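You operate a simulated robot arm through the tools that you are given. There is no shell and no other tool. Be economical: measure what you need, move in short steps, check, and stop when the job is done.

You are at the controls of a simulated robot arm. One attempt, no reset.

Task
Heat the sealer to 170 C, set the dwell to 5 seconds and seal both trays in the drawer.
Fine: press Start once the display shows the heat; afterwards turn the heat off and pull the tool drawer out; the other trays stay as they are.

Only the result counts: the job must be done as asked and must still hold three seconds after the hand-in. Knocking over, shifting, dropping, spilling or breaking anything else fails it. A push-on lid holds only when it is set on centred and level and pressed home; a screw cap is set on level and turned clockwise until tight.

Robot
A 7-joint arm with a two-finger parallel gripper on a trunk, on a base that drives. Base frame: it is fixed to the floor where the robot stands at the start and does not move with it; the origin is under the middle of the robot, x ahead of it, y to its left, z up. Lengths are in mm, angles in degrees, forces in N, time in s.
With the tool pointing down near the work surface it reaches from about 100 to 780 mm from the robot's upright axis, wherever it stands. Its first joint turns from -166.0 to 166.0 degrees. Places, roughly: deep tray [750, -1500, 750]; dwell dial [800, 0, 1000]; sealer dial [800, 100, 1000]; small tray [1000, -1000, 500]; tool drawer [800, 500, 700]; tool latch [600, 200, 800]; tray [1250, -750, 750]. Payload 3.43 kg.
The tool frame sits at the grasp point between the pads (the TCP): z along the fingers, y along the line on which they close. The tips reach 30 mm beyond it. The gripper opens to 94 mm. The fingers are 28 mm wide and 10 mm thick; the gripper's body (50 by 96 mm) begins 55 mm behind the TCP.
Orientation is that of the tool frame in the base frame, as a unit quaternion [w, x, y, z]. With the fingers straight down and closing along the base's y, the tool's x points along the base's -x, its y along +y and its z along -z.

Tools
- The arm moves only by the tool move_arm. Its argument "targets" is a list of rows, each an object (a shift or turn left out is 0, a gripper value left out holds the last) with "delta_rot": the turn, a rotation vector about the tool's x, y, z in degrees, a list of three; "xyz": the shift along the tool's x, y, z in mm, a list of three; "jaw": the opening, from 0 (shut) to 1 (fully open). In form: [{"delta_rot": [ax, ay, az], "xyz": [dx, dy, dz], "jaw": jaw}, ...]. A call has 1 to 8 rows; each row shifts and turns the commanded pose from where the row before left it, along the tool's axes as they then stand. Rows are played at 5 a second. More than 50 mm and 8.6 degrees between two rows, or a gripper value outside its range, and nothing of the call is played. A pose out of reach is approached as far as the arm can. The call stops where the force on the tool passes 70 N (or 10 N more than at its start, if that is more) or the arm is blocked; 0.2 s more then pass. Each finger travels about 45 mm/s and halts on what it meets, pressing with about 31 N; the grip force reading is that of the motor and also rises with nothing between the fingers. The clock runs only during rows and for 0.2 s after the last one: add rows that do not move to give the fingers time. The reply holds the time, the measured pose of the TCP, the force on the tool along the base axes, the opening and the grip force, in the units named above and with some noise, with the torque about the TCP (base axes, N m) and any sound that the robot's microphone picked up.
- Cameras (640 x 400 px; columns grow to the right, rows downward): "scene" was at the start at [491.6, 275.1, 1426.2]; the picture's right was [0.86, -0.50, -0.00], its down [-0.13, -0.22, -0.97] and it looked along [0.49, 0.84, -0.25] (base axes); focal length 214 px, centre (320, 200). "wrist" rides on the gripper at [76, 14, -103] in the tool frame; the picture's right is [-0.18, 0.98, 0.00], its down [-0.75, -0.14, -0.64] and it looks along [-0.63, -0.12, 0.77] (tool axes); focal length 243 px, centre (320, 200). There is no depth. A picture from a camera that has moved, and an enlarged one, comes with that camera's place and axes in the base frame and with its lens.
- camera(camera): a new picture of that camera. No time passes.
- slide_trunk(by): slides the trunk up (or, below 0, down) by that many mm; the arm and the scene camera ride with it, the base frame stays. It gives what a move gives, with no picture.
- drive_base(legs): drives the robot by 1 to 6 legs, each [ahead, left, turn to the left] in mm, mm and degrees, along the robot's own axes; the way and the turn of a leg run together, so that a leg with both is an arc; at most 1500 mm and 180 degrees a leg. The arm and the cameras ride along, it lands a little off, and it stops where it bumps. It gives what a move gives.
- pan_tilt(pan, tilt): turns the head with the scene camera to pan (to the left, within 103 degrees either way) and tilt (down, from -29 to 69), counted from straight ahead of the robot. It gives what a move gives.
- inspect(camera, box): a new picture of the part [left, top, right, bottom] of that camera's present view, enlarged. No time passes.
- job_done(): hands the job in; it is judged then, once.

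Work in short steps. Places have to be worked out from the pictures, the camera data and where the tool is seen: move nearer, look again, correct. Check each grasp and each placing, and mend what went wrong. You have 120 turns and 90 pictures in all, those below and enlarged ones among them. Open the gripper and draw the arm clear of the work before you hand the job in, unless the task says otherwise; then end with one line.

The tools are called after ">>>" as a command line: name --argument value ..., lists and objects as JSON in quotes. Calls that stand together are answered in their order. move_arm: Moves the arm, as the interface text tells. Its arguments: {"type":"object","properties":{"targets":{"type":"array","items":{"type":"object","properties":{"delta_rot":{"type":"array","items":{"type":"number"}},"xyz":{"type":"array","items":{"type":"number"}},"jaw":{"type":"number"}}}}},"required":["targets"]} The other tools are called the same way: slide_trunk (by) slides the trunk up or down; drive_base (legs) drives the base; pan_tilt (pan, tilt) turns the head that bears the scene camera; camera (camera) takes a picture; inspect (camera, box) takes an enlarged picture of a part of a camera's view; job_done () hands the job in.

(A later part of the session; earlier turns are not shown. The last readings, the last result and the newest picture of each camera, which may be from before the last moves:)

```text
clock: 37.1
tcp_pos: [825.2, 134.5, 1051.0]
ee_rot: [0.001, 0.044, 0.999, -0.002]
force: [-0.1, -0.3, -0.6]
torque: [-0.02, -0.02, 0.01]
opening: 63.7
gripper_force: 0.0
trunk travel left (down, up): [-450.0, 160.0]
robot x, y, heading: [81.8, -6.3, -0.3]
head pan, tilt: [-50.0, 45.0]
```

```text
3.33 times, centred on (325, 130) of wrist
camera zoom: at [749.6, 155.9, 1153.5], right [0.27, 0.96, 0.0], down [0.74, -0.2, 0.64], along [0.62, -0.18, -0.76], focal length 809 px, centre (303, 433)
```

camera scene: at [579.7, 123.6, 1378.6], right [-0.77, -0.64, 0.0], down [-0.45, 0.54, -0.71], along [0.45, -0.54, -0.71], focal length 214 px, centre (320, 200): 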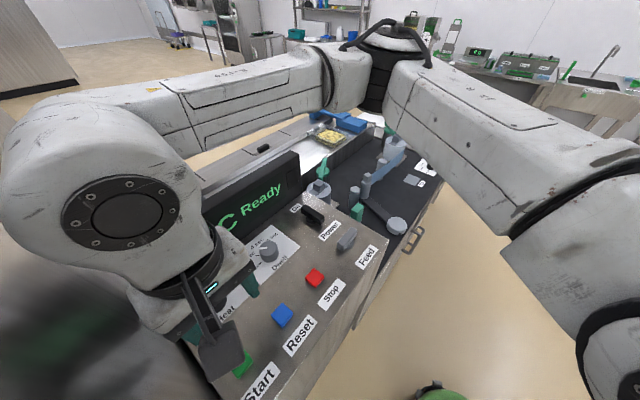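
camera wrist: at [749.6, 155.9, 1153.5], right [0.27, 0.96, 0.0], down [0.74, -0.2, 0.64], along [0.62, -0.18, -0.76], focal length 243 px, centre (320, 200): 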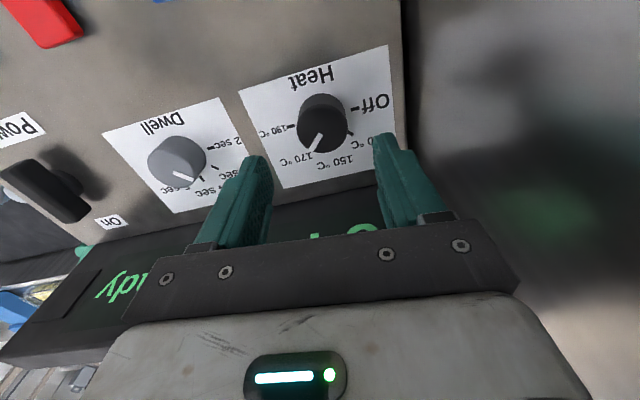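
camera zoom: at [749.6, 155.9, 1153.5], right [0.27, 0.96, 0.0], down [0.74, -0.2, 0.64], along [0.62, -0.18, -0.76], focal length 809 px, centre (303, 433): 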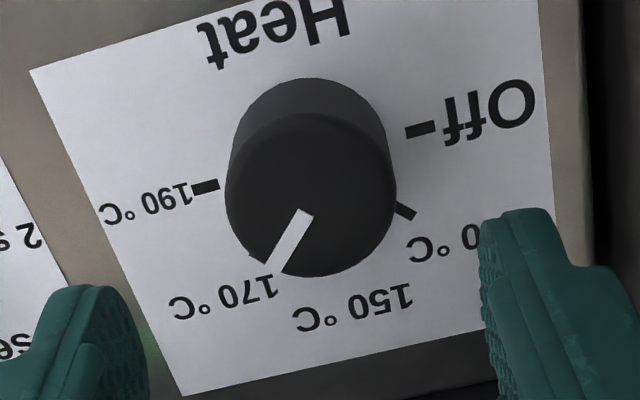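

Heat pointer is 45° short of 190, i.e. on 170. Dwell reads 3 sec at present. I move above the Dwell knob (≈825, 1).

>>> move_arm --targets '[{"delta_rot": [0, 0, -5.1]}, {"xyz": [0, -33, 0]}, {"xyz": [0, -34, 0]}, {"xyz": [0, -33, 0]}, {"xyz": [0, -34, 0]}, {}, {}]'

>>> inspect --camera "wrist" --box '[200, 70, 460, 240]'

>>> camera --camera "scene"

```text
clock: 38.7
tcp_pos: [824.0, 0.2, 1051.2]
ee_rot: [0.001, -0.001, 1.0, -0.003]
force: [0.1, 0.1, 0.0]
torque: [0.04, 0.01, -0.01]
opening: 63.9
gripper_force: 0.0
trunk travel left (down, up): [-450.0, 160.0]
robot x, y, heading: [83.8, -6.7, -0.5]
head pan, tilt: [-50.0, 45.0]
```

```text
2.35 times, centred on (330, 155) of wrist
camera zoom: at [748.2, 15.8, 1154.6], right [0.18, 0.98, 0.0], down [0.75, -0.14, 0.64], along [0.63, -0.12, -0.77], focal length 571 px, centre (296, 306)
```

zoom: 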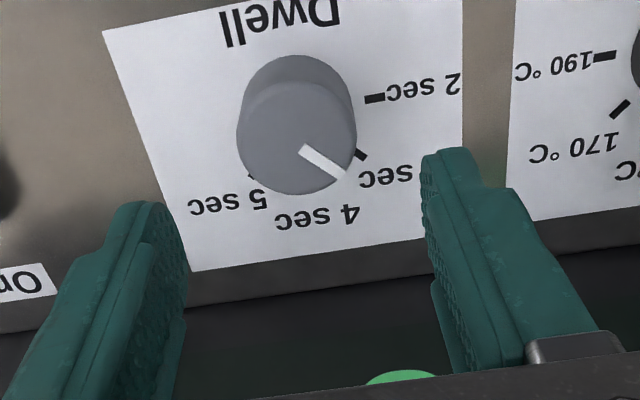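

```text
49 pictures are left
camera scene: at [579.9, 123.5, 1378.5], right [-0.77, -0.64, 0.0], down [-0.45, 0.54, -0.71], along [0.45, -0.54, -0.71], focal length 214 px, centre (320, 200)
```

scene: 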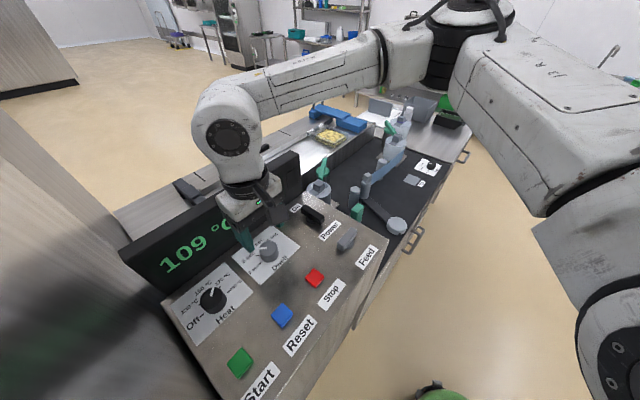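

Heat climbs (109 °C). Dwell has 45° steps; the pointer is at 3, so +90° to 5. Knob at (824, 1). I pre-turn −62°, then descend.

>>> move_arm --targets '[{"xyz": [0, 1, 0], "delta_rot": [0, 0, -7.75]}, {"delta_rot": [0, 0, -7.75]}, {"delta_rot": [0, 0, -7.75]}, {"delta_rot": [0, 0, -7.75]}, {"delta_rot": [0, 0, -7.75]}, {"delta_rot": [0, 0, -7.75]}, {"delta_rot": [0, 0, -7.75]}, {"delta_rot": [0, 0, -7.75]}]'

>>> move_arm --targets '[{"xyz": [0, 0, 15]}, {"xyz": [0, 0, 15]}, {"xyz": [0, 0, 15]}, {"xyz": [0, 0, 8]}, {"xyz": [0, 0, 7]}, {}]'

>>> camera --camera "wrist"

```text
clock: 40.5
tcp_pos: [823.4, 1.2, 1051.8]
ee_rot: [0.0, -0.396, 0.918, -0.002]
force: [0.3, -0.5, 0.3]
torque: [-0.02, 0.0, 0.02]
opening: 63.9
gripper_force: 0.0
out of reach, approached as far as the arm can: row 7, 8
trunk travel left (down, up): [-450.0, 160.0]
robot x, y, heading: [80.1, -1.2, -0.5]
head pan, tilt: [-50.0, 45.0]
```

```text
clock: 41.9
tcp_pos: [825.9, 1.9, 990.1]
ee_rot: [-0.001, -0.395, 0.919, -0.002]
force: [0.2, -0.3, -0.1]
torque: [0.0, 0.02, -0.01]
opening: 64.0
gripper_force: 0.1
trunk travel left (down, up): [-450.0, 160.0]
robot x, y, heading: [79.5, -9.6, -0.4]
head pan, tilt: [-50.0, 45.0]
```

```text
48 pictures are left
camera wrist: at [762.3, -43.6, 1094.2], right [-0.59, 0.81, 0.0], down [0.62, 0.45, 0.64], along [0.52, 0.37, -0.77], focal length 243 px, centre (320, 200)
```

wrist: 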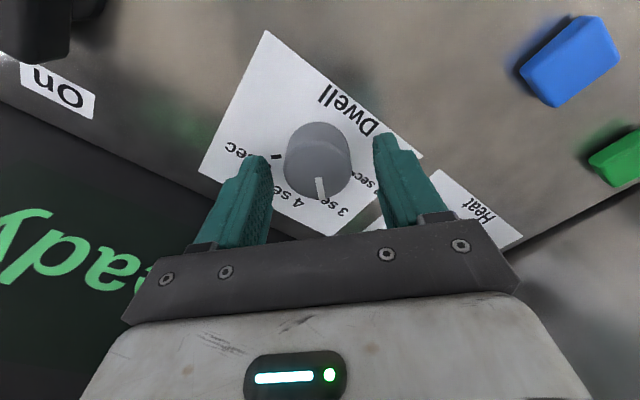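

The wrist stops at −46.6° here, fine. Knob is centred; I grip and start turning, checking measured angle.

>>> move_arm --targets '[{"jaw": 0.3}, {"jaw": 0.3}, {}, {}]'

>>> move_arm --targets '[{"delta_rot": [0, 0, 8.4]}, {"delta_rot": [0, 0, 8.4]}, {"delta_rot": [0, 0, 8.4]}, {"delta_rot": [0, 0, 8.4]}, {"delta_rot": [0, 0, 8.4]}, {"delta_rot": [0, 0, 8.4]}, {"delta_rot": [0, 0, 8.4]}]'

```text
clock: 42.9
tcp_pos: [825.0, -0.2, 991.4]
ee_rot: [0.0, -0.395, 0.918, -0.003]
force: [9.1, -5.6, -0.6]
torque: [-0.24, -0.4, 0.0]
opening: 38.9
gripper_force: 45.1
trunk travel left (down, up): [-450.0, 160.0]
robot x, y, heading: [80.7, -4.7, -0.6]
head pan, tilt: [-50.0, 45.0]
```

```text
clock: 44.5
tcp_pos: [826.7, -0.2, 991.4]
ee_rot: [0.002, 0.108, 0.994, -0.002]
force: [21.4, -12.7, -5.6]
torque: [-0.19, 0.15, -0.01]
opening: 39.1
gripper_force: 44.7
trunk travel left (down, up): [-450.0, 160.0]
robot x, y, heading: [78.8, -6.8, -0.6]
head pan, tilt: [-50.0, 45.0]
```

Turned 59° so far (−46.6 → +12.4). 31° more.

>>> move_arm --targets '[{"delta_rot": [0, 0, 7.75]}, {"delta_rot": [0, 0, 7.75]}, {"delta_rot": [0, 0, 7.75]}, {"delta_rot": [0, 0, 7.75]}, {}]'

>>> move_arm --targets '[{"jaw": 0.68}, {"jaw": 0.68}, {}, {"xyz": [0, 0, -20]}, {"xyz": [0, 0, -20]}, {"xyz": [0, 0, -20]}, {}]'

>>> inspect --camera "wrist" --box '[200, 70, 460, 240]'

>>> camera --camera "scene"

```text
clock: 45.7
tcp_pos: [826.4, 0.1, 992.1]
ee_rot: [0.003, 0.369, 0.929, -0.003]
force: [16.2, -14.2, -8.1]
torque: [-0.2, -0.22, 0.01]
opening: 39.0
gripper_force: 45.3
trunk travel left (down, up): [-450.0, 160.0]
robot x, y, heading: [82.4, -5.2, -0.4]
head pan, tilt: [-50.0, 45.0]
```

```text
clock: 47.3
tcp_pos: [824.8, 2.8, 1051.4]
ee_rot: [0.001, 0.369, 0.93, 0.0]
force: [0.1, 0.1, 0.5]
torque: [0.03, 0.04, 0.01]
opening: 64.0
gripper_force: 0.1
trunk travel left (down, up): [-450.0, 160.0]
robot x, y, heading: [80.6, -8.6, -0.0]
head pan, tilt: [-50.0, 45.0]
```

```text
2.35 times, centred on (330, 155) of wrist
camera zoom: at [778.4, 65.4, 1153.5], right [0.81, 0.59, 0.0], down [0.45, -0.62, 0.65], along [0.38, -0.52, -0.76], focal length 571 px, centre (296, 306)
```

zoom: 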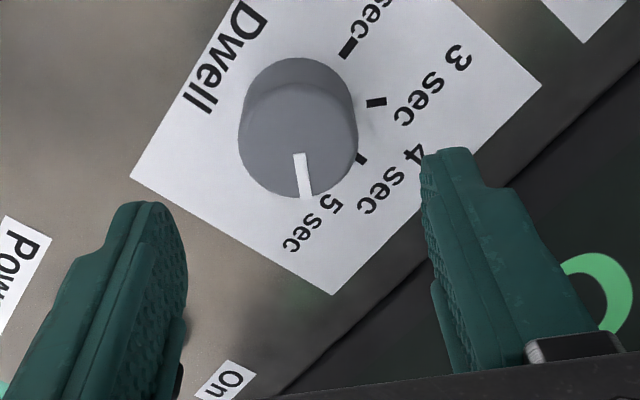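

```text
46 pictures are left
camera scene: at [579.9, 123.6, 1378.5], right [-0.77, -0.64, 0.0], down [-0.45, 0.54, -0.71], along [0.45, -0.54, -0.71], focal length 214 px, centre (320, 200)
```

scene: 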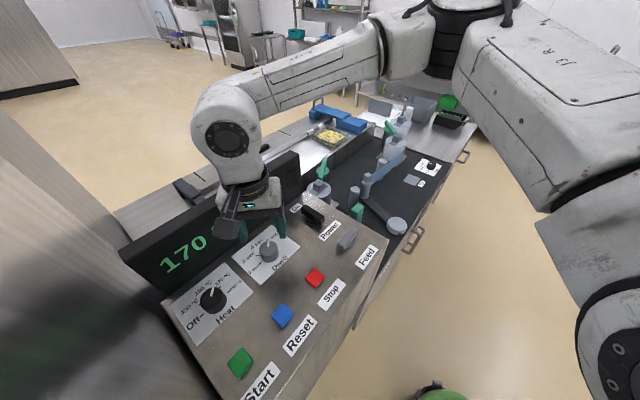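

Dwell points to 5 and the display shows 170. Next: square the tool, close the fingers, move toward Start (≈705,158), leaning the hand away from the column by −15° roll.

>>> move_arm --targets '[{"delta_rot": [0, 0, -8.5], "jaw": 0}, {"delta_rot": [0, 0, -8.5]}, {"delta_rot": [0, 0, -8.5]}, {"delta_rot": [0, 0, -8.5]}, {"delta_rot": [0, 0, -8.5]}, {}]'

>>> move_arm --targets '[{"xyz": [30, 36, 0]}, {"xyz": [30, 37, 0]}, {"xyz": [30, 37, 0]}, {"xyz": [30, 37, 0]}, {"delta_rot": [-7.5, 0, 0]}, {"delta_rot": [-7.5, 0, 0]}, {}]'

>>> camera --camera "wrist"

>>> camera --camera "scene"

```text
clock: 48.7
tcp_pos: [823.4, 2.3, 1051.8]
ee_rot: [0.001, 0.005, 1.0, -0.003]
force: [0.9, -0.5, 0.0]
torque: [0.01, -0.02, 0.05]
opening: 0.1
gripper_force: 30.9
trunk travel left (down, up): [-450.0, 160.0]
robot x, y, heading: [82.8, -4.7, -0.3]
head pan, tilt: [-50.0, 45.0]
```

```text
clock: 50.3
tcp_pos: [708.3, 150.9, 1050.5]
ee_rot: [0.001, 0.007, 0.992, 0.129]
force: [0.0, -0.6, -0.1]
torque: [0.04, -0.02, 0.03]
opening: 0.0
gripper_force: 30.8
trunk travel left (down, up): [-450.0, 160.0]
robot x, y, heading: [81.7, -7.5, -0.4]
head pan, tilt: [-50.0, 45.0]
```

```text
45 pictures are left
camera wrist: at [630.3, 140.9, 1154.0], right [0.19, 0.95, 0.25], down [0.75, -0.31, 0.59], along [0.63, 0.07, -0.77], focal length 243 px, centre (320, 200)
```

wrist: 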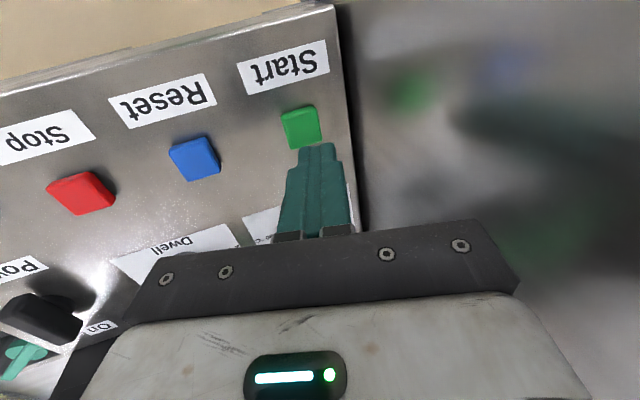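

```text
44 pictures are left
camera scene: at [579.9, 123.6, 1378.5], right [-0.77, -0.64, 0.0], down [-0.45, 0.54, -0.71], along [0.45, -0.54, -0.71], focal length 214 px, centre (320, 200)
```

scene: 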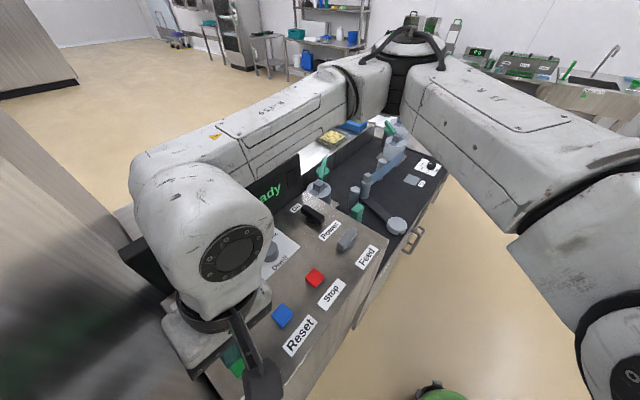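

The finger tips are right over Start (button ≈(707,159,965)). I descend vertically 45 mm, then press in small steps.

>>> move_arm --targets '[{"xyz": [0, -3.84, 14.5]}, {"xyz": [0, -3.84, 14.5]}, {"xyz": [0, -3.84, 14.5]}, {}]'

>>> camera --camera "wrist"

```text
clock: 51.3
tcp_pos: [706.8, 151.3, 1006.5]
ee_rot: [0.002, 0.006, 0.992, 0.128]
force: [-0.1, 0.3, 0.0]
torque: [0.01, 0.0, 0.02]
opening: 0.0
gripper_force: 31.0
trunk travel left (down, up): [-450.0, 160.0]
robot x, y, heading: [83.5, -4.2, -0.3]
head pan, tilt: [-50.0, 45.0]
```

```text
43 pictures are left
camera wrist: at [630.0, 140.8, 1108.7], right [0.19, 0.95, 0.25], down [0.75, -0.31, 0.59], along [0.63, 0.07, -0.77], focal length 243 px, centre (320, 200)
```

wrist: 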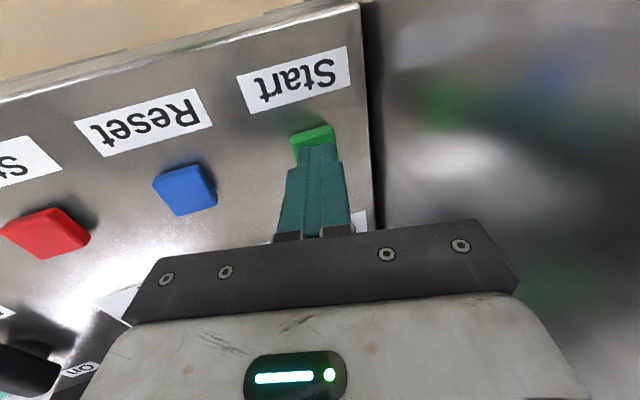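

On target. I press down in small steps and watch the force.

>>> move_arm --targets '[{"xyz": [0, -1, 3.9]}, {"xyz": [0, -1, 3.9]}, {"xyz": [0, -0.8, 2.9]}, {}]'

```text
clock: 52.3
tcp_pos: [705.6, 151.7, 994.6]
ee_rot: [0.002, 0.006, 0.992, 0.128]
force: [0.8, 0.4, -0.3]
torque: [-0.03, 0.0, -0.01]
opening: 0.0
gripper_force: 30.9
trunk travel left (down, up): [-450.0, 160.0]
robot x, y, heading: [84.0, -6.7, -0.1]
head pan, tilt: [-50.0, 45.0]
```

>>> move_arm --targets '[{"xyz": [0, -0.5, 1.9]}, {"xyz": [0, -0.5, 1.9]}, {"xyz": [0, -0.5, 1.9]}, {}]'

>>> camera --camera "wrist"

```text
clock: 53.3
tcp_pos: [707.6, 149.9, 989.7]
ee_rot: [0.001, 0.006, 0.992, 0.128]
force: [0.1, 0.9, 2.9]
torque: [0.0, 0.02, -0.01]
opening: 0.0
gripper_force: 30.7
trunk travel left (down, up): [-450.0, 160.0]
robot x, y, heading: [79.8, -5.8, -0.3]
head pan, tilt: [-50.0, 45.0]
heard: click
```

```text
42 pictures are left
camera wrist: at [629.9, 139.1, 1092.1], right [0.19, 0.95, 0.25], down [0.75, -0.31, 0.59], along [0.63, 0.07, -0.77], focal length 243 px, centre (320, 200)
```

wrist: 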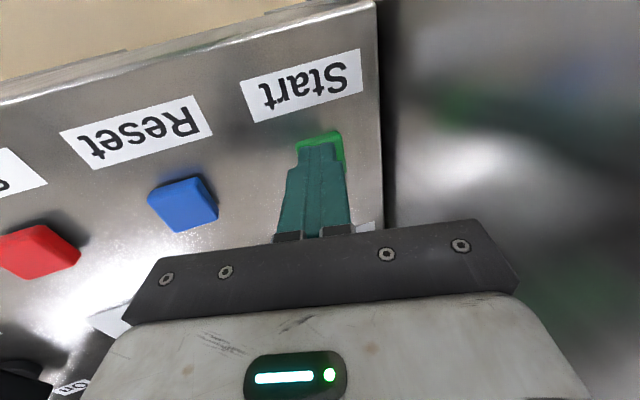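

A click: Start was pressed. I lift straight up and check the display.

>>> move_arm --targets '[{"xyz": [0, 3.84, -14.5]}, {"xyz": [0, 3.84, -14.5]}, {"xyz": [0, 3.84, -14.5]}, {"xyz": [0, 3.84, -14.5]}, {"delta_rot": [7.5, 0, 0]}, {"delta_rot": [7.3, 0, 0]}, {"xyz": [0, -45, 0]}, {"xyz": [0, -45, 0]}]'

>>> camera --camera "scene"

```text
clock: 55.1
tcp_pos: [705.7, 62.1, 1049.0]
ee_rot: [0.001, 0.005, 1.0, 0.0]
force: [0.0, -0.3, 0.4]
torque: [-0.02, 0.01, 0.0]
opening: 0.1
gripper_force: 30.6
trunk travel left (down, up): [-450.0, 160.0]
robot x, y, heading: [82.4, -3.1, -0.3]
head pan, tilt: [-50.0, 45.0]
```

```text
41 pictures are left
camera scene: at [579.8, 124.3, 1378.5], right [-0.77, -0.64, 0.0], down [-0.45, 0.54, -0.71], along [0.45, -0.54, -0.71], focal length 214 px, centre (320, 200)
```

scene: 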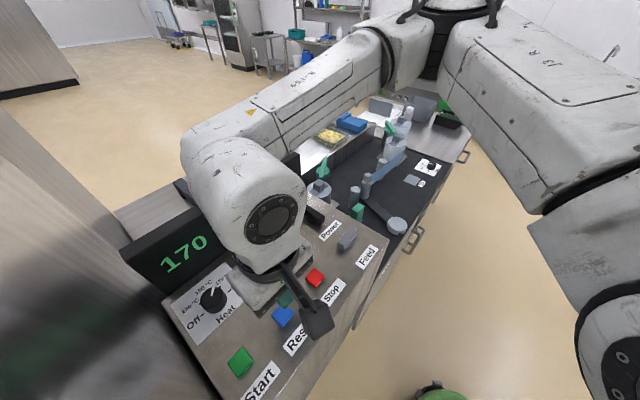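

I need the status text, so I shift the hand further right; this also lets the dwell pass.

>>> move_arm --targets '[{"xyz": [30, -45, 0]}, {"xyz": [30, -45, 0]}, {"xyz": [0, -45, 0]}, {}, {}, {}, {}, {}]'

>>> camera --camera "scene"

```text
refused: row 1 steps farther than a row can; nothing moved
```

```text
40 pictures are left
camera scene: at [579.8, 124.3, 1378.5], right [-0.77, -0.64, 0.0], down [-0.45, 0.54, -0.71], along [0.45, -0.54, -0.71], focal length 214 px, centre (320, 200)
```

scene: 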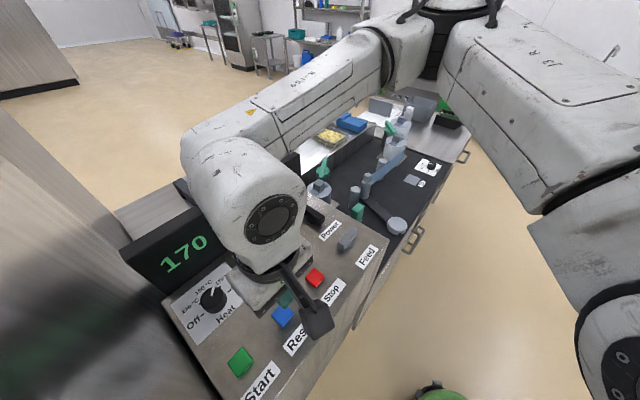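

>>> move_arm --targets '[{"xyz": [20, -40, 0]}, {"xyz": [20, -40, 0]}, {"xyz": [0, -45, 0]}, {}, {}]'

>>> inspect --camera "scene" --box '[110, 130, 330, 300]'

```text
clock: 56.3
tcp_pos: [662.6, -64.1, 1049.0]
ee_rot: [0.0, 0.006, 1.0, -0.001]
force: [-0.3, 0.5, -0.4]
torque: [0.01, 0.04, 0.02]
opening: 0.2
gripper_force: 30.9
trunk travel left (down, up): [-450.0, 160.0]
robot x, y, heading: [81.2, -7.1, -0.6]
head pan, tilt: [-50.0, 45.0]
```

```text
2.35 times, centred on (220, 215) of scene
camera zoom: at [579.8, 123.5, 1378.5], right [-0.77, -0.64, 0.0], down [-0.45, 0.54, -0.71], along [0.45, -0.54, -0.71], focal length 505 px, centre (555, 165)
```

zoom: 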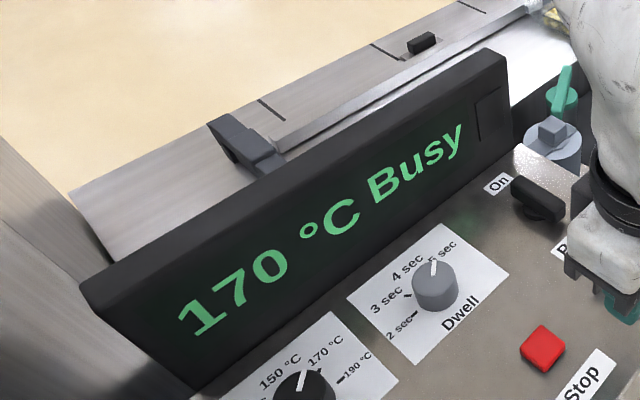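

Display says "170 °C Busy": sealing runs. I wait a few seconds.

>>> move_arm --targets '[{}, {}, {}, {}, {}, {}, {}, {}]'

>>> move_arm --targets '[{}, {}, {}, {}, {}, {}, {}, {}]'

>>> move_arm --targets '[{}, {}, {}, {}, {}, {}, {}, {}]'

>>> inspect --camera "scene" --box '[110, 130, 330, 300]'

```text
clock: 58.1
tcp_pos: [662.6, -63.6, 1048.1]
ee_rot: [0.001, 0.006, 1.0, -0.001]
force: [0.0, 0.1, -0.2]
torque: [0.0, 0.0, 0.0]
opening: 0.0
gripper_force: 31.2
trunk travel left (down, up): [-450.0, 160.0]
robot x, y, heading: [79.3, -7.1, -0.3]
head pan, tilt: [-50.0, 45.0]
```

```text
clock: 59.9
tcp_pos: [662.8, -63.8, 1047.5]
ee_rot: [0.001, 0.006, 1.0, -0.001]
force: [-0.1, 0.0, -0.4]
torque: [-0.01, -0.01, 0.0]
opening: 0.0
gripper_force: 30.5
trunk travel left (down, up): [-450.0, 160.0]
robot x, y, heading: [81.6, -1.8, -0.1]
head pan, tilt: [-50.0, 45.0]
```

```text
clock: 61.7
tcp_pos: [663.2, -62.7, 1048.4]
ee_rot: [0.001, 0.007, 1.0, -0.001]
force: [0.6, -0.9, 0.0]
torque: [0.0, -0.01, -0.03]
opening: 0.0
gripper_force: 30.9
trunk travel left (down, up): [-450.0, 160.0]
robot x, y, heading: [82.1, -3.7, -0.0]
head pan, tilt: [-50.0, 45.0]
```

```text
2.35 times, centred on (220, 215) of scene
camera zoom: at [579.8, 123.5, 1378.6], right [-0.77, -0.64, 0.0], down [-0.45, 0.54, -0.71], along [0.45, -0.54, -0.71], focal length 505 px, centre (555, 165)
```

zoom: 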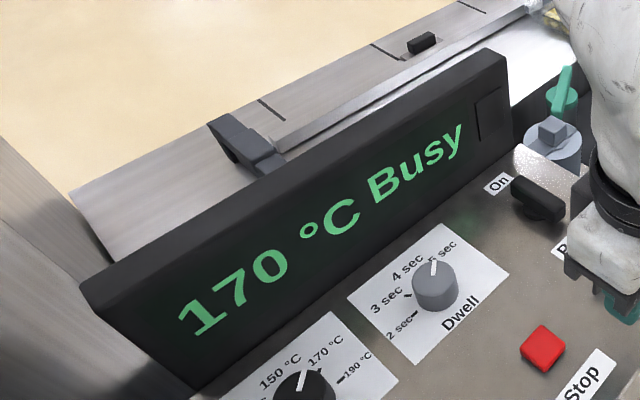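

Still busy after ~8 s (press closing and opening take time). Meanwhile I position above the Heat knob with open jaw, without touching it.

>>> move_arm --targets '[{"xyz": [0, 40, 0], "jaw": 0.68}, {"xyz": [0, 40, 0]}, {"xyz": [-27, 39, 0]}, {"xyz": [-34, 34, 0]}, {"xyz": [-34, 34, 0]}, {"xyz": [-34, 11, 0]}, {"xyz": [-33, 0, 0], "delta_rot": [0, 0, 5]}, {}]'

>>> move_arm --targets '[{}, {}, {}, {}, {}, {}, {}, {}]'

>>> camera --camera "wrist"

>>> camera --camera "scene"

```text
clock: 63.5
tcp_pos: [827.4, 130.1, 1048.4]
ee_rot: [0.001, 0.049, 0.999, -0.001]
force: [-0.4, -0.2, 0.4]
torque: [-0.03, -0.04, 0.03]
opening: 64.2
gripper_force: 0.0
trunk travel left (down, up): [-450.0, 160.0]
robot x, y, heading: [81.1, -8.0, -0.5]
head pan, tilt: [-50.0, 45.0]
```

```text
clock: 65.3
tcp_pos: [828.7, 129.4, 1048.3]
ee_rot: [0.0, 0.049, 0.999, -0.001]
force: [-0.2, -0.6, 0.6]
torque: [-0.02, 0.01, 0.0]
opening: 63.9
gripper_force: 0.0
trunk travel left (down, up): [-450.0, 160.0]
robot x, y, heading: [84.6, -7.6, -0.3]
head pan, tilt: [-50.0, 45.0]
```

```text
37 pictures are left
camera wrist: at [753.3, 153.0, 1151.2], right [0.28, 0.96, 0.0], down [0.74, -0.21, 0.64], along [0.62, -0.18, -0.77], focal length 243 px, centre (320, 200)
```

wrist: 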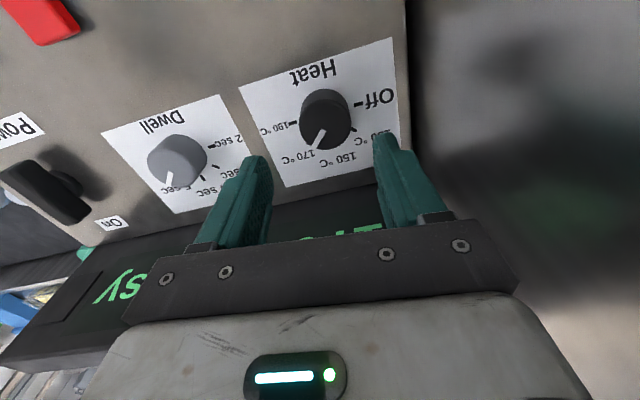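

```text
36 pictures are left
camera scene: at [579.9, 123.6, 1378.5], right [-0.77, -0.64, 0.0], down [-0.45, 0.54, -0.71], along [0.45, -0.54, -0.71], focal length 214 px, centre (320, 200)
```

scene: 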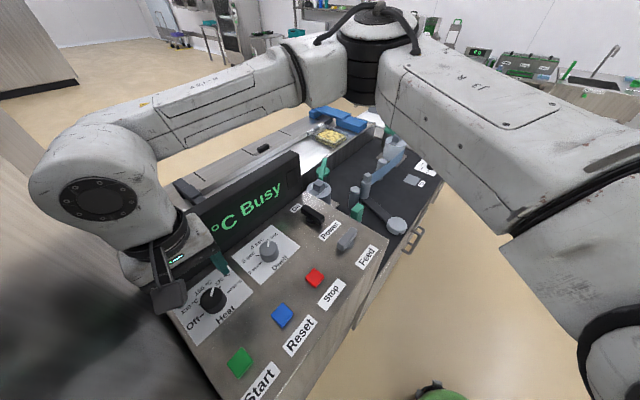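

Still "Busy" at 65 s. I wait on, about 7 s more, then look.

>>> move_arm --targets '[{}, {}, {}, {}, {}, {}, {}, {}]'

>>> move_arm --targets '[{}, {}, {}, {}, {}, {}, {}, {}]'

>>> move_arm --targets '[{}, {}, {}, {}, {}, {}, {}, {}]'

>>> move_arm --targets '[{}, {}, {}, {}, {}, {}, {}, {}]'

>>> inspect --camera "scene" --box '[110, 130, 330, 300]'

```text
clock: 67.1
tcp_pos: [827.1, 130.3, 1048.4]
ee_rot: [0.0, 0.049, 0.999, -0.001]
force: [0.7, 0.4, 0.2]
torque: [0.01, -0.02, 0.0]
opening: 64.0
gripper_force: 0.2
trunk travel left (down, up): [-450.0, 160.0]
robot x, y, heading: [83.5, -2.7, -0.3]
head pan, tilt: [-50.0, 45.0]
```

```text
clock: 68.9
tcp_pos: [826.6, 130.6, 1048.7]
ee_rot: [0.001, 0.05, 0.999, -0.001]
force: [0.4, -0.1, -0.8]
torque: [-0.03, 0.02, -0.03]
opening: 63.7
gripper_force: 0.1
trunk travel left (down, up): [-450.0, 160.0]
robot x, y, heading: [80.9, -6.0, -0.2]
head pan, tilt: [-50.0, 45.0]
```

```text
clock: 70.7
tcp_pos: [826.5, 130.7, 1049.9]
ee_rot: [0.001, 0.05, 0.999, -0.001]
force: [-0.8, 0.1, -0.7]
torque: [-0.01, 0.02, 0.02]
opening: 64.0
gripper_force: 0.0
trunk travel left (down, up): [-450.0, 160.0]
robot x, y, heading: [84.2, -6.7, -0.2]
head pan, tilt: [-50.0, 45.0]
```

```text
clock: 72.5
tcp_pos: [828.5, 129.9, 1048.9]
ee_rot: [0.0, 0.05, 0.999, 0.0]
force: [-0.1, -0.4, 1.1]
torque: [0.0, 0.03, -0.01]
opening: 64.1
gripper_force: 0.1
trunk travel left (down, up): [-450.0, 160.0]
robot x, y, heading: [84.2, -6.4, -0.4]
head pan, tilt: [-50.0, 45.0]
```

```text
2.35 times, centred on (220, 215) of scene
camera zoom: at [579.9, 123.6, 1378.5], right [-0.77, -0.64, 0.0], down [-0.45, 0.54, -0.71], along [0.45, -0.54, -0.71], focal length 505 px, centre (555, 165)
```

zoom: 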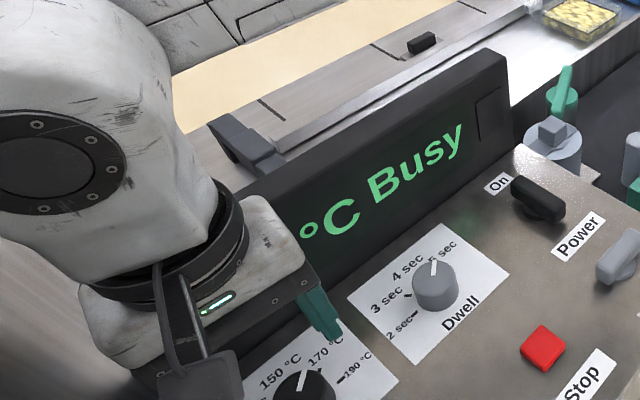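

Still busy after 19 s. I pan to look at the chamber.

>>> pan_tilt --pan 50 --tilt 50

>>> camera --camera "scene"

```text
clock: 74.2
tcp_pos: [828.3, 130.2, 1047.9]
ee_rot: [0.001, 0.05, 0.999, 0.0]
force: [-0.6, -0.2, -0.7]
torque: [0.01, -0.04, 0.01]
opening: 64.1
gripper_force: 0.1
trunk travel left (down, up): [-450.0, 160.0]
robot x, y, heading: [79.8, -8.9, -0.0]
head pan, tilt: [50.0, 50.0]
```

```text
34 pictures are left
camera scene: at [577.9, 244.9, 1371.6], right [0.76, -0.65, 0.0], down [-0.5, -0.58, -0.64], along [0.42, 0.49, -0.77], focal length 214 px, centre (320, 200)
```

scene: 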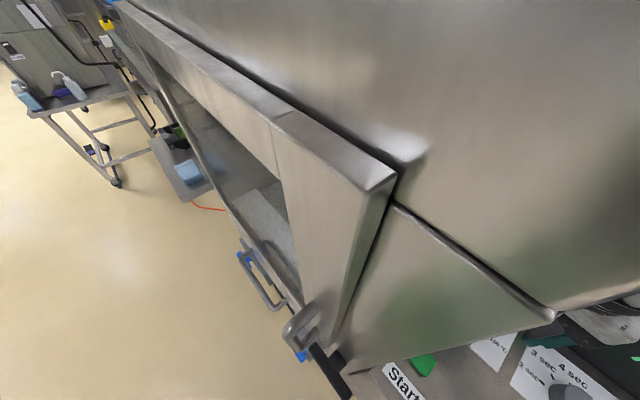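

Nothing conclusive visible inside. I turn back and keep waiting.

>>> pan_tilt --pan -50 --tilt 45

>>> move_arm --targets '[{}, {}, {}, {}, {}, {}, {}, {}]'

>>> move_arm --targets '[{}, {}, {}, {}, {}, {}, {}, {}]'

>>> move_arm --targets '[{}, {}, {}, {}, {}, {}, {}, {}]'

>>> move_arm --targets '[{}, {}, {}, {}, {}, {}, {}, {}]'

>>> inspect --camera "scene" --box '[110, 130, 330, 300]'

```text
clock: 76.0
tcp_pos: [827.8, 130.4, 1049.9]
ee_rot: [0.001, 0.051, 0.999, -0.001]
force: [0.6, 0.3, 0.0]
torque: [-0.04, 0.0, -0.02]
opening: 64.0
gripper_force: 0.0
trunk travel left (down, up): [-450.0, 160.0]
robot x, y, heading: [82.0, -4.2, -0.2]
head pan, tilt: [-50.0, 45.0]
```

```text
clock: 77.8
tcp_pos: [826.8, 129.8, 1048.2]
ee_rot: [0.0, 0.05, 0.999, 0.0]
force: [-0.2, 0.6, 0.2]
torque: [-0.03, 0.03, 0.03]
opening: 64.1
gripper_force: 0.1
trunk travel left (down, up): [-450.0, 160.0]
robot x, y, heading: [80.8, -5.9, -0.1]
head pan, tilt: [-50.0, 45.0]
```

```text
clock: 79.6
tcp_pos: [827.0, 130.1, 1049.6]
ee_rot: [0.001, 0.05, 0.999, -0.001]
force: [0.8, 0.3, 0.0]
torque: [-0.01, -0.03, 0.02]
opening: 63.8
gripper_force: 0.0
trunk travel left (down, up): [-450.0, 160.0]
robot x, y, heading: [81.6, -4.9, -0.4]
head pan, tilt: [-50.0, 45.0]
```

```text
clock: 81.4
tcp_pos: [828.1, 129.9, 1048.8]
ee_rot: [0.001, 0.05, 0.999, -0.001]
force: [0.2, 0.0, 0.4]
torque: [0.02, 0.01, -0.02]
opening: 63.8
gripper_force: 0.0
trunk travel left (down, up): [-450.0, 160.0]
robot x, y, heading: [80.2, -8.7, -0.3]
head pan, tilt: [-50.0, 45.0]
```

```text
clock: 83.2
tcp_pos: [827.6, 131.0, 1047.9]
ee_rot: [0.001, 0.05, 0.999, -0.001]
force: [0.0, -0.4, -0.4]
torque: [0.03, -0.02, 0.0]
opening: 63.9
gripper_force: 0.1
trunk travel left (down, up): [-450.0, 160.0]
robot x, y, heading: [84.3, -5.7, -0.2]
head pan, tilt: [-50.0, 45.0]
```

```text
2.35 times, centred on (220, 215) of scene
camera zoom: at [579.9, 123.6, 1378.5], right [-0.77, -0.64, 0.0], down [-0.45, 0.54, -0.71], along [0.45, -0.54, -0.71], focal length 505 px, centre (555, 165)
```

zoom: 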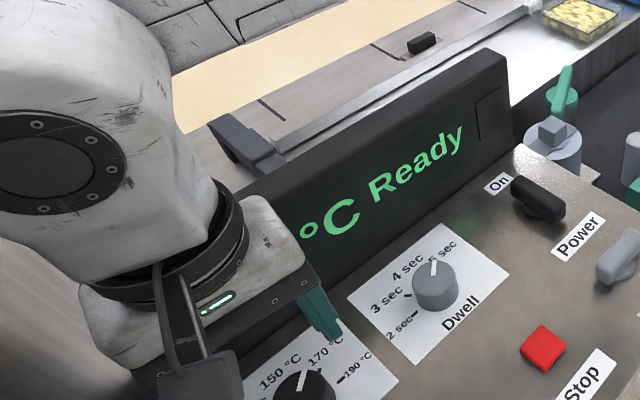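

"Ready" again: the cycle finished. Now turn Heat off: centre, descend, grip, and turn −135° in two bites.

>>> move_arm --targets '[{"xyz": [3, 4, 0]}, {"xyz": [0, 0, 15]}, {"xyz": [0, 0, 15]}, {"xyz": [0, 0, 15]}, {"xyz": [0, 0, 12]}, {"jaw": 0.3}, {"jaw": 0.3}, {}]'

>>> move_arm --targets '[{}, {"delta_rot": [0, 0, -8.4]}, {"delta_rot": [0, 0, -8.4]}, {"delta_rot": [0, 0, -8.4]}, {"delta_rot": [0, 0, -8.4]}, {"delta_rot": [0, 0, -8.4]}, {"delta_rot": [0, 0, -8.4]}, {"delta_rot": [0, 0, -8.4]}]'

```text
clock: 85.0
tcp_pos: [826.4, 134.6, 991.0]
ee_rot: [0.0, 0.049, 0.999, -0.001]
force: [-1.3, -2.2, -2.1]
torque: [-0.09, -0.07, -0.02]
opening: 39.1
gripper_force: 41.6
trunk travel left (down, up): [-450.0, 160.0]
robot x, y, heading: [85.4, -6.3, -0.5]
head pan, tilt: [-50.0, 45.0]
```

```text
clock: 86.8
tcp_pos: [826.3, 135.9, 990.2]
ee_rot: [-0.002, -0.448, 0.894, -0.001]
force: [-6.9, -7.3, -29.1]
torque: [0.2, -0.11, -0.02]
opening: 38.9
gripper_force: 44.7
trunk travel left (down, up): [-450.0, 160.0]
robot x, y, heading: [83.5, -9.3, -0.4]
head pan, tilt: [-50.0, 45.0]
```

>>> move_arm --targets '[{"delta_rot": [0, 0, -8.4]}, {}, {"jaw": 0.68}, {"jaw": 0.68}, {}]'

>>> move_arm --targets '[{"delta_rot": [0, 0, 8.4]}, {"delta_rot": [0, 0, 8.4]}, {"delta_rot": [0, 0, 8.4]}, {"delta_rot": [0, 0, 8.4]}, {"delta_rot": [0, 0, 8.4]}, {"delta_rot": [0, 0, 8.4]}, {"delta_rot": [0, 0, 8.4]}, {"delta_rot": [0, 0, 8.4]}]'

>>> move_arm --targets '[{"jaw": 0.3}, {"jaw": 0.3}, {}, {}, {"delta_rot": [0, 0, -8.4]}, {"delta_rot": [0, 0, -8.4]}, {"delta_rot": [0, 0, -8.4]}, {"delta_rot": [0, 0, -8.4]}]'

>>> move_arm --targets '[{"delta_rot": [0, 0, -8.4]}, {"delta_rot": [0, 0, -8.4]}, {"delta_rot": [0, 0, -8.4]}, {"delta_rot": [0, 0, -8.6]}, {}]'

>>> inspect --camera "wrist" --box '[180, 70, 480, 270]'

```text
clock: 88.0
tcp_pos: [826.7, 135.0, 991.6]
ee_rot: [0.001, -0.511, 0.86, 0.0]
force: [0.3, -0.1, 0.8]
torque: [0.01, 0.02, 0.03]
opening: 63.8
gripper_force: 0.0
trunk travel left (down, up): [-450.0, 160.0]
robot x, y, heading: [78.8, -5.5, -0.2]
head pan, tilt: [-50.0, 45.0]
```

```text
clock: 89.8
tcp_pos: [826.7, 134.4, 992.8]
ee_rot: [0.001, 0.051, 0.999, -0.001]
force: [0.5, -0.1, -0.6]
torque: [-0.04, -0.02, 0.0]
opening: 63.9
gripper_force: 0.1
trunk travel left (down, up): [-450.0, 160.0]
robot x, y, heading: [81.8, -6.0, -0.3]
head pan, tilt: [-50.0, 45.0]
```

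```text
clock: 91.6
tcp_pos: [824.6, 134.4, 991.7]
ee_rot: [0.002, -0.243, 0.97, -0.001]
force: [3.8, -2.5, 4.7]
torque: [0.47, 0.11, 0.03]
opening: 38.9
gripper_force: 45.7
trunk travel left (down, up): [-450.0, 160.0]
robot x, y, heading: [81.5, -4.0, -0.3]
head pan, tilt: [-50.0, 45.0]
```

```text
clock: 92.8
tcp_pos: [826.2, 134.6, 992.0]
ee_rot: [0.0, -0.513, 0.858, 0.0]
force: [4.1, -8.6, 7.1]
torque: [0.16, -0.32, 0.04]
opening: 39.0
gripper_force: 45.1
trunk travel left (down, up): [-450.0, 160.0]
robot x, y, heading: [81.5, -6.2, -0.5]
head pan, tilt: [-50.0, 45.0]
```

```text
2.00 times, centred on (330, 170) of wrist
camera zoom: at [777.5, 75.5, 1095.1], right [-0.78, 0.63, 0.0], down [0.48, 0.6, 0.64], along [0.4, 0.5, -0.77], focal length 485 px, centre (300, 260)
```

zoom: 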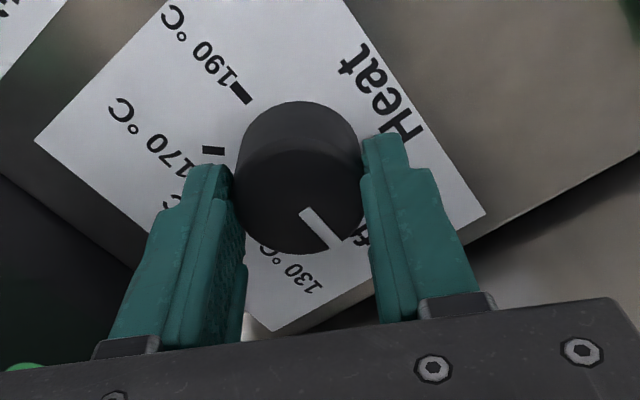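

Pointer is at Off. Release, rise, and check dial and display.

>>> move_arm --targets '[{"jaw": 0.68}, {"jaw": 0.68}, {}, {"xyz": [0, 0, -25]}, {"xyz": [0, 0, -25]}, {"xyz": [0, 0, -25]}, {}]'

>>> inspect --camera "wrist" --box '[240, 70, 420, 210]'

>>> inspect --camera "scene" --box '[110, 130, 330, 330]'

```text
clock: 94.4
tcp_pos: [827.8, 137.0, 1066.1]
ee_rot: [0.001, -0.513, 0.858, -0.001]
force: [0.9, 0.4, 0.1]
torque: [-0.04, -0.02, 0.02]
opening: 63.9
gripper_force: 0.1
trunk travel left (down, up): [-450.0, 160.0]
robot x, y, heading: [82.5, -3.2, -0.2]
head pan, tilt: [-50.0, 45.0]
```

```text
2.86 times, centred on (330, 140) of wrist
camera zoom: at [778.1, 77.2, 1169.0], right [-0.78, 0.63, 0.0], down [0.48, 0.6, 0.64], along [0.4, 0.5, -0.77], focal length 693 px, centre (291, 371)
```

zoom: 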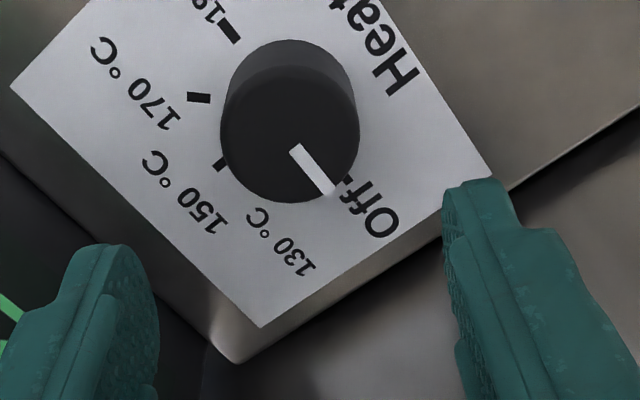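

```text
2.00 times, centred on (220, 230) of scene
camera zoom: at [579.9, 123.6, 1378.5], right [-0.77, -0.64, 0.0], down [-0.45, 0.54, -0.71], along [0.45, -0.54, -0.71], focal length 429 px, centre (520, 140)
```

zoom: 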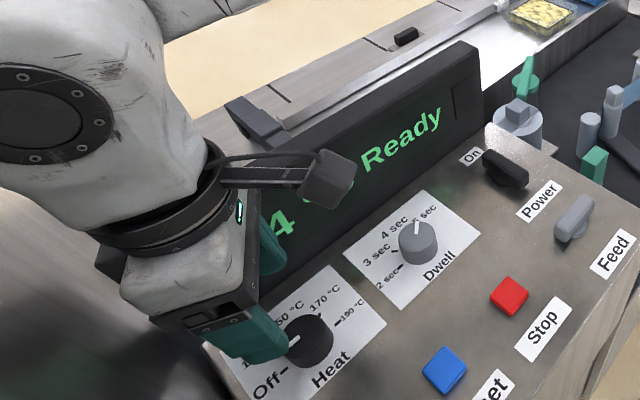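

Heat is Off and the temperature is falling. Now I square the tool, step away from the column, and back the base off to view the latch and drawer.

>>> move_arm --targets '[{"delta_rot": [0, 0, 8.4]}, {"delta_rot": [0, 0, 8.4]}, {"delta_rot": [0, 0, 8.4]}, {"delta_rot": [0, 0, 8.4]}, {"delta_rot": [0, 0, 8.4]}, {"delta_rot": [0, 0, 8.4]}, {"delta_rot": [0, 0, 8.4]}, {"xyz": [30, -37, 0]}]'

>>> drive_base --legs '[[-480, 0, 0]]'

>>> pan_tilt --pan 10 --tilt 45

>>> camera --camera "scene"

```text
clock: 96.2
tcp_pos: [799.4, 98.5, 1068.8]
ee_rot: [0.001, -0.025, 1.0, -0.002]
force: [-0.4, 0.6, -0.3]
torque: [-0.03, 0.01, -0.03]
opening: 63.7
gripper_force: 0.0
trunk travel left (down, up): [-450.0, 160.0]
robot x, y, heading: [81.7, -4.0, -0.6]
head pan, tilt: [-50.0, 45.0]
```

```text
clock: 99.0
tcp_pos: [319.2, 100.1, 1067.4]
ee_rot: [0.001, -0.025, 1.0, -0.002]
force: [0.0, -0.4, -0.4]
torque: [-0.03, 0.02, 0.01]
opening: 63.8
gripper_force: 0.1
trunk travel left (down, up): [-450.0, 160.0]
robot x, y, heading: [-399.9, -1.6, -0.5]
head pan, tilt: [-50.0, 45.0]
```

```text
clock: 100.3
tcp_pos: [318.4, 99.7, 1068.5]
ee_rot: [0.001, -0.025, 1.0, 0.0]
force: [0.0, 0.2, 0.0]
torque: [0.02, -0.01, -0.03]
opening: 63.9
gripper_force: 0.1
trunk travel left (down, up): [-450.0, 160.0]
robot x, y, heading: [-396.9, -5.1, -0.1]
head pan, tilt: [10.0, 45.0]
```

```text
29 pictures are left
camera scene: at [128.3, 202.5, 1378.5], right [0.17, -0.99, 0.0], down [-0.7, -0.12, -0.71], along [0.7, 0.12, -0.71], focal length 214 px, centre (320, 200)
```

scene: 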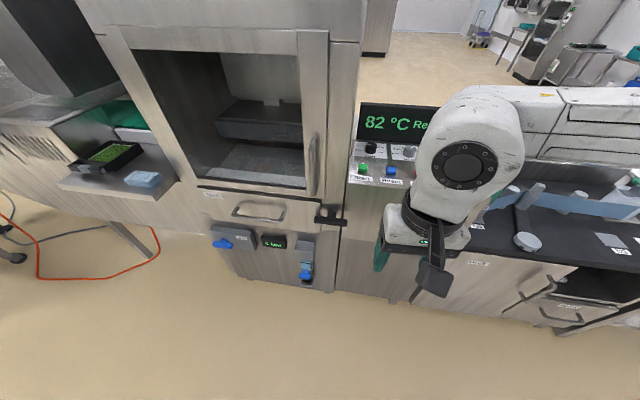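

>>> inspect --camera "scene" --box '[190, 170, 360, 300]'

```text
3.08 times, centred on (275, 235) of scene
camera zoom: at [128.3, 202.5, 1378.5], right [0.17, -0.99, 0.0], down [-0.7, -0.12, -0.71], along [0.7, 0.12, -0.71], focal length 660 px, centre (458, 92)
```

zoom: 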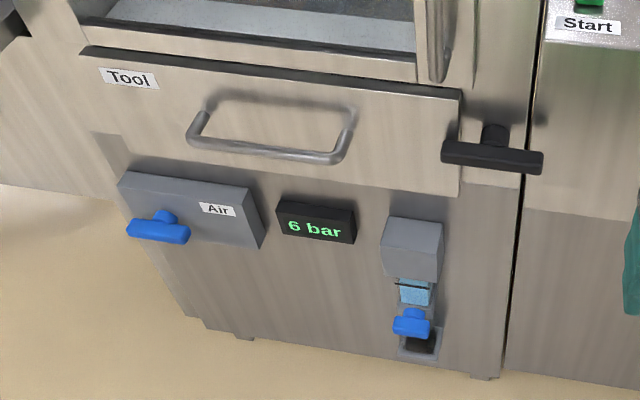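

Latch: a horizontal T-bar about 114 mm long centred ≈(620,248,779); drawer handle bar centred ≈(578,504,785). I drive left to put the latch ahead, and lower the trunk.

>>> drive_base --legs '[[0, 150, 0]]'

>>> slide_trunk --by -280

>>> move_arm --targets '[{"delta_rot": [0, -8, 0]}, {"delta_rot": [0, -8, 0]}, {"delta_rot": [0, -8, 0]}, {"delta_rot": [0, -8, 0]}, {"delta_rot": [0, -8, 0]}, {}]'

```text
clock: 101.7
tcp_pos: [319.7, 253.0, 1069.4]
ee_rot: [0.001, -0.027, 1.0, -0.001]
force: [0.2, 0.1, 0.4]
torque: [0.02, -0.01, 0.0]
opening: 63.9
gripper_force: 0.0
trunk travel left (down, up): [-450.0, 160.0]
robot x, y, heading: [-398.3, 145.9, -0.1]
head pan, tilt: [10.0, 45.0]
```

```text
clock: 104.5
tcp_pos: [319.4, 252.6, 788.5]
ee_rot: [0.001, -0.027, 1.0, -0.001]
force: [0.8, 0.1, 0.3]
torque: [0.0, 0.0, 0.01]
opening: 63.8
gripper_force: 0.0
trunk travel left (down, up): [-170.0, 440.0]
robot x, y, heading: [-392.7, 144.7, 0.0]
head pan, tilt: [10.0, 45.0]
```

```text
clock: 105.9
tcp_pos: [319.1, 252.9, 789.2]
ee_rot: [0.344, -0.026, 0.939, 0.01]
force: [0.5, -0.4, 1.1]
torque: [0.02, 0.01, -0.01]
opening: 64.0
gripper_force: 0.0
trunk travel left (down, up): [-170.0, 440.0]
robot x, y, heading: [-397.2, 150.4, -0.3]
head pan, tilt: [10.0, 45.0]
```

Tilt works well here. I continue to horizontal.

>>> move_arm --targets '[{"delta_rot": [0, -8, 0]}, {"delta_rot": [0, -8, 0]}, {"delta_rot": [0, -8, 0]}, {"delta_rot": [0, -8, 0]}, {"delta_rot": [0, -8, 0]}, {"delta_rot": [0, -8, 0]}, {}]'

>>> camera --camera "wrist"

>>> camera --camera "scene"

```text
clock: 107.5
tcp_pos: [341.5, 265.2, 785.0]
ee_rot: [0.672, -0.025, 0.74, 0.014]
force: [0.6, -0.1, 0.2]
torque: [0.02, 0.03, -0.03]
opening: 63.9
gripper_force: 0.0
out of reach, approached as far as the arm can: row 3, 6
trunk travel left (down, up): [-170.0, 440.0]
robot x, y, heading: [-398.9, 146.6, -0.2]
head pan, tilt: [10.0, 45.0]
```

```text
27 pictures are left
camera wrist: at [231.3, 272.6, 719.1], right [-0.04, 0.98, 0.17], down [-0.56, -0.16, 0.81], along [0.83, -0.07, 0.55], focal length 243 px, centre (320, 200)
```

wrist: 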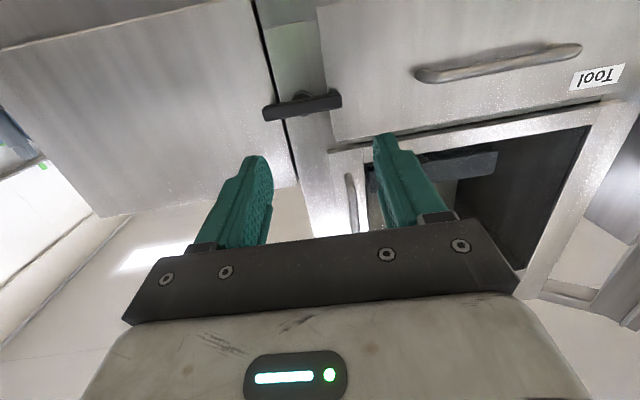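

```text
26 pictures are left
camera scene: at [128.0, 354.7, 1098.5], right [0.17, -0.99, 0.0], down [-0.7, -0.12, -0.71], along [0.7, 0.12, -0.71], focal length 214 px, centre (320, 200)
```

scene: 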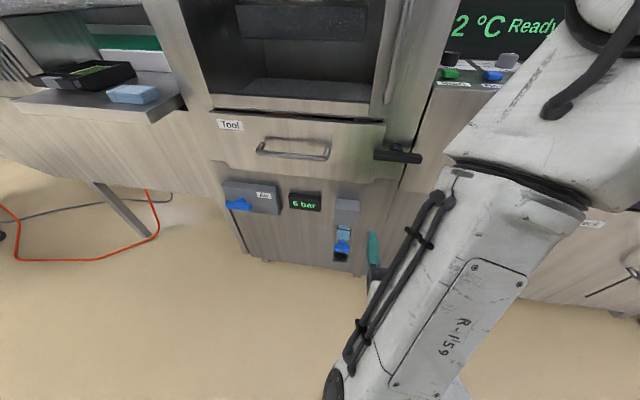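

The latch bar is at (607,244,797), ends at y≈190 and 300; the handle bar ≈(588,508,787). I ease the pitch to ~76°, close the fingers, and shift to the bar's right end, a little above it.

>>> move_arm --targets '[{"delta_rot": [0, 8, 0], "jaw": 0}, {"xyz": [-15, -20, 0]}, {"xyz": [-20, -20, 0]}, {"xyz": [-15, -20, 0]}, {}, {}]'

```text
clock: 108.9
tcp_pos: [368.2, 215.8, 822.5]
ee_rot: [0.614, -0.024, 0.789, 0.014]
force: [-0.2, 0.9, 0.0]
torque: [0.02, -0.01, 0.02]
opening: 0.0
gripper_force: 30.9
out of reach, approached as far as the arm can: row 3, 4
trunk travel left (down, up): [-170.0, 440.0]
robot x, y, heading: [-398.7, 148.9, -0.2]
head pan, tilt: [10.0, 45.0]
```

The arm prefers being a bit further out; that's fine. I use base and trunk for the approach: 160 forward, 14 right, 16 up.

>>> slide_trunk --by 16

>>> drive_base --legs '[[160, -14, 0.2]]'

>>> camera --camera "wrist"

```text
clock: 109.6
tcp_pos: [368.9, 217.3, 839.2]
ee_rot: [0.615, -0.021, 0.788, 0.013]
force: [-1.1, -0.4, -0.9]
torque: [0.0, 0.0, -0.01]
opening: 0.0
gripper_force: 31.3
trunk travel left (down, up): [-186.0, 424.0]
robot x, y, heading: [-396.3, 143.1, -0.1]
head pan, tilt: [10.0, 45.0]
```

```text
clock: 111.0
tcp_pos: [530.4, 202.4, 839.3]
ee_rot: [0.614, -0.023, 0.789, 0.013]
force: [0.5, 0.3, 0.1]
torque: [-0.04, -0.01, 0.03]
opening: 0.0
gripper_force: 30.4
trunk travel left (down, up): [-186.0, 424.0]
robot x, y, heading: [-238.1, 135.4, -0.2]
head pan, tilt: [10.0, 45.0]
```

```text
25 pictures are left
camera wrist: at [411.4, 211.2, 789.9], right [-0.01, 0.99, 0.17], down [-0.43, -0.16, 0.89], along [0.9, -0.07, 0.42], focal length 243 px, centre (320, 200)
```

wrist: 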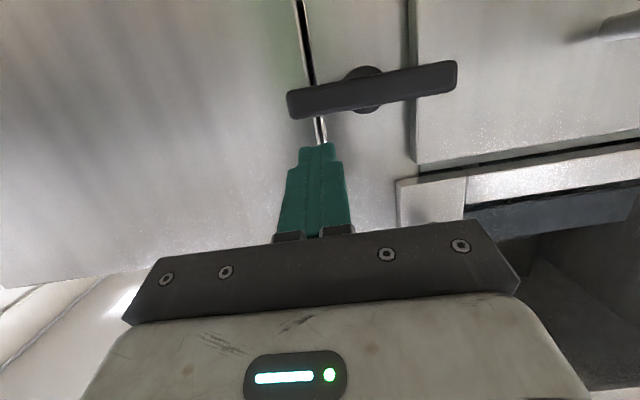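

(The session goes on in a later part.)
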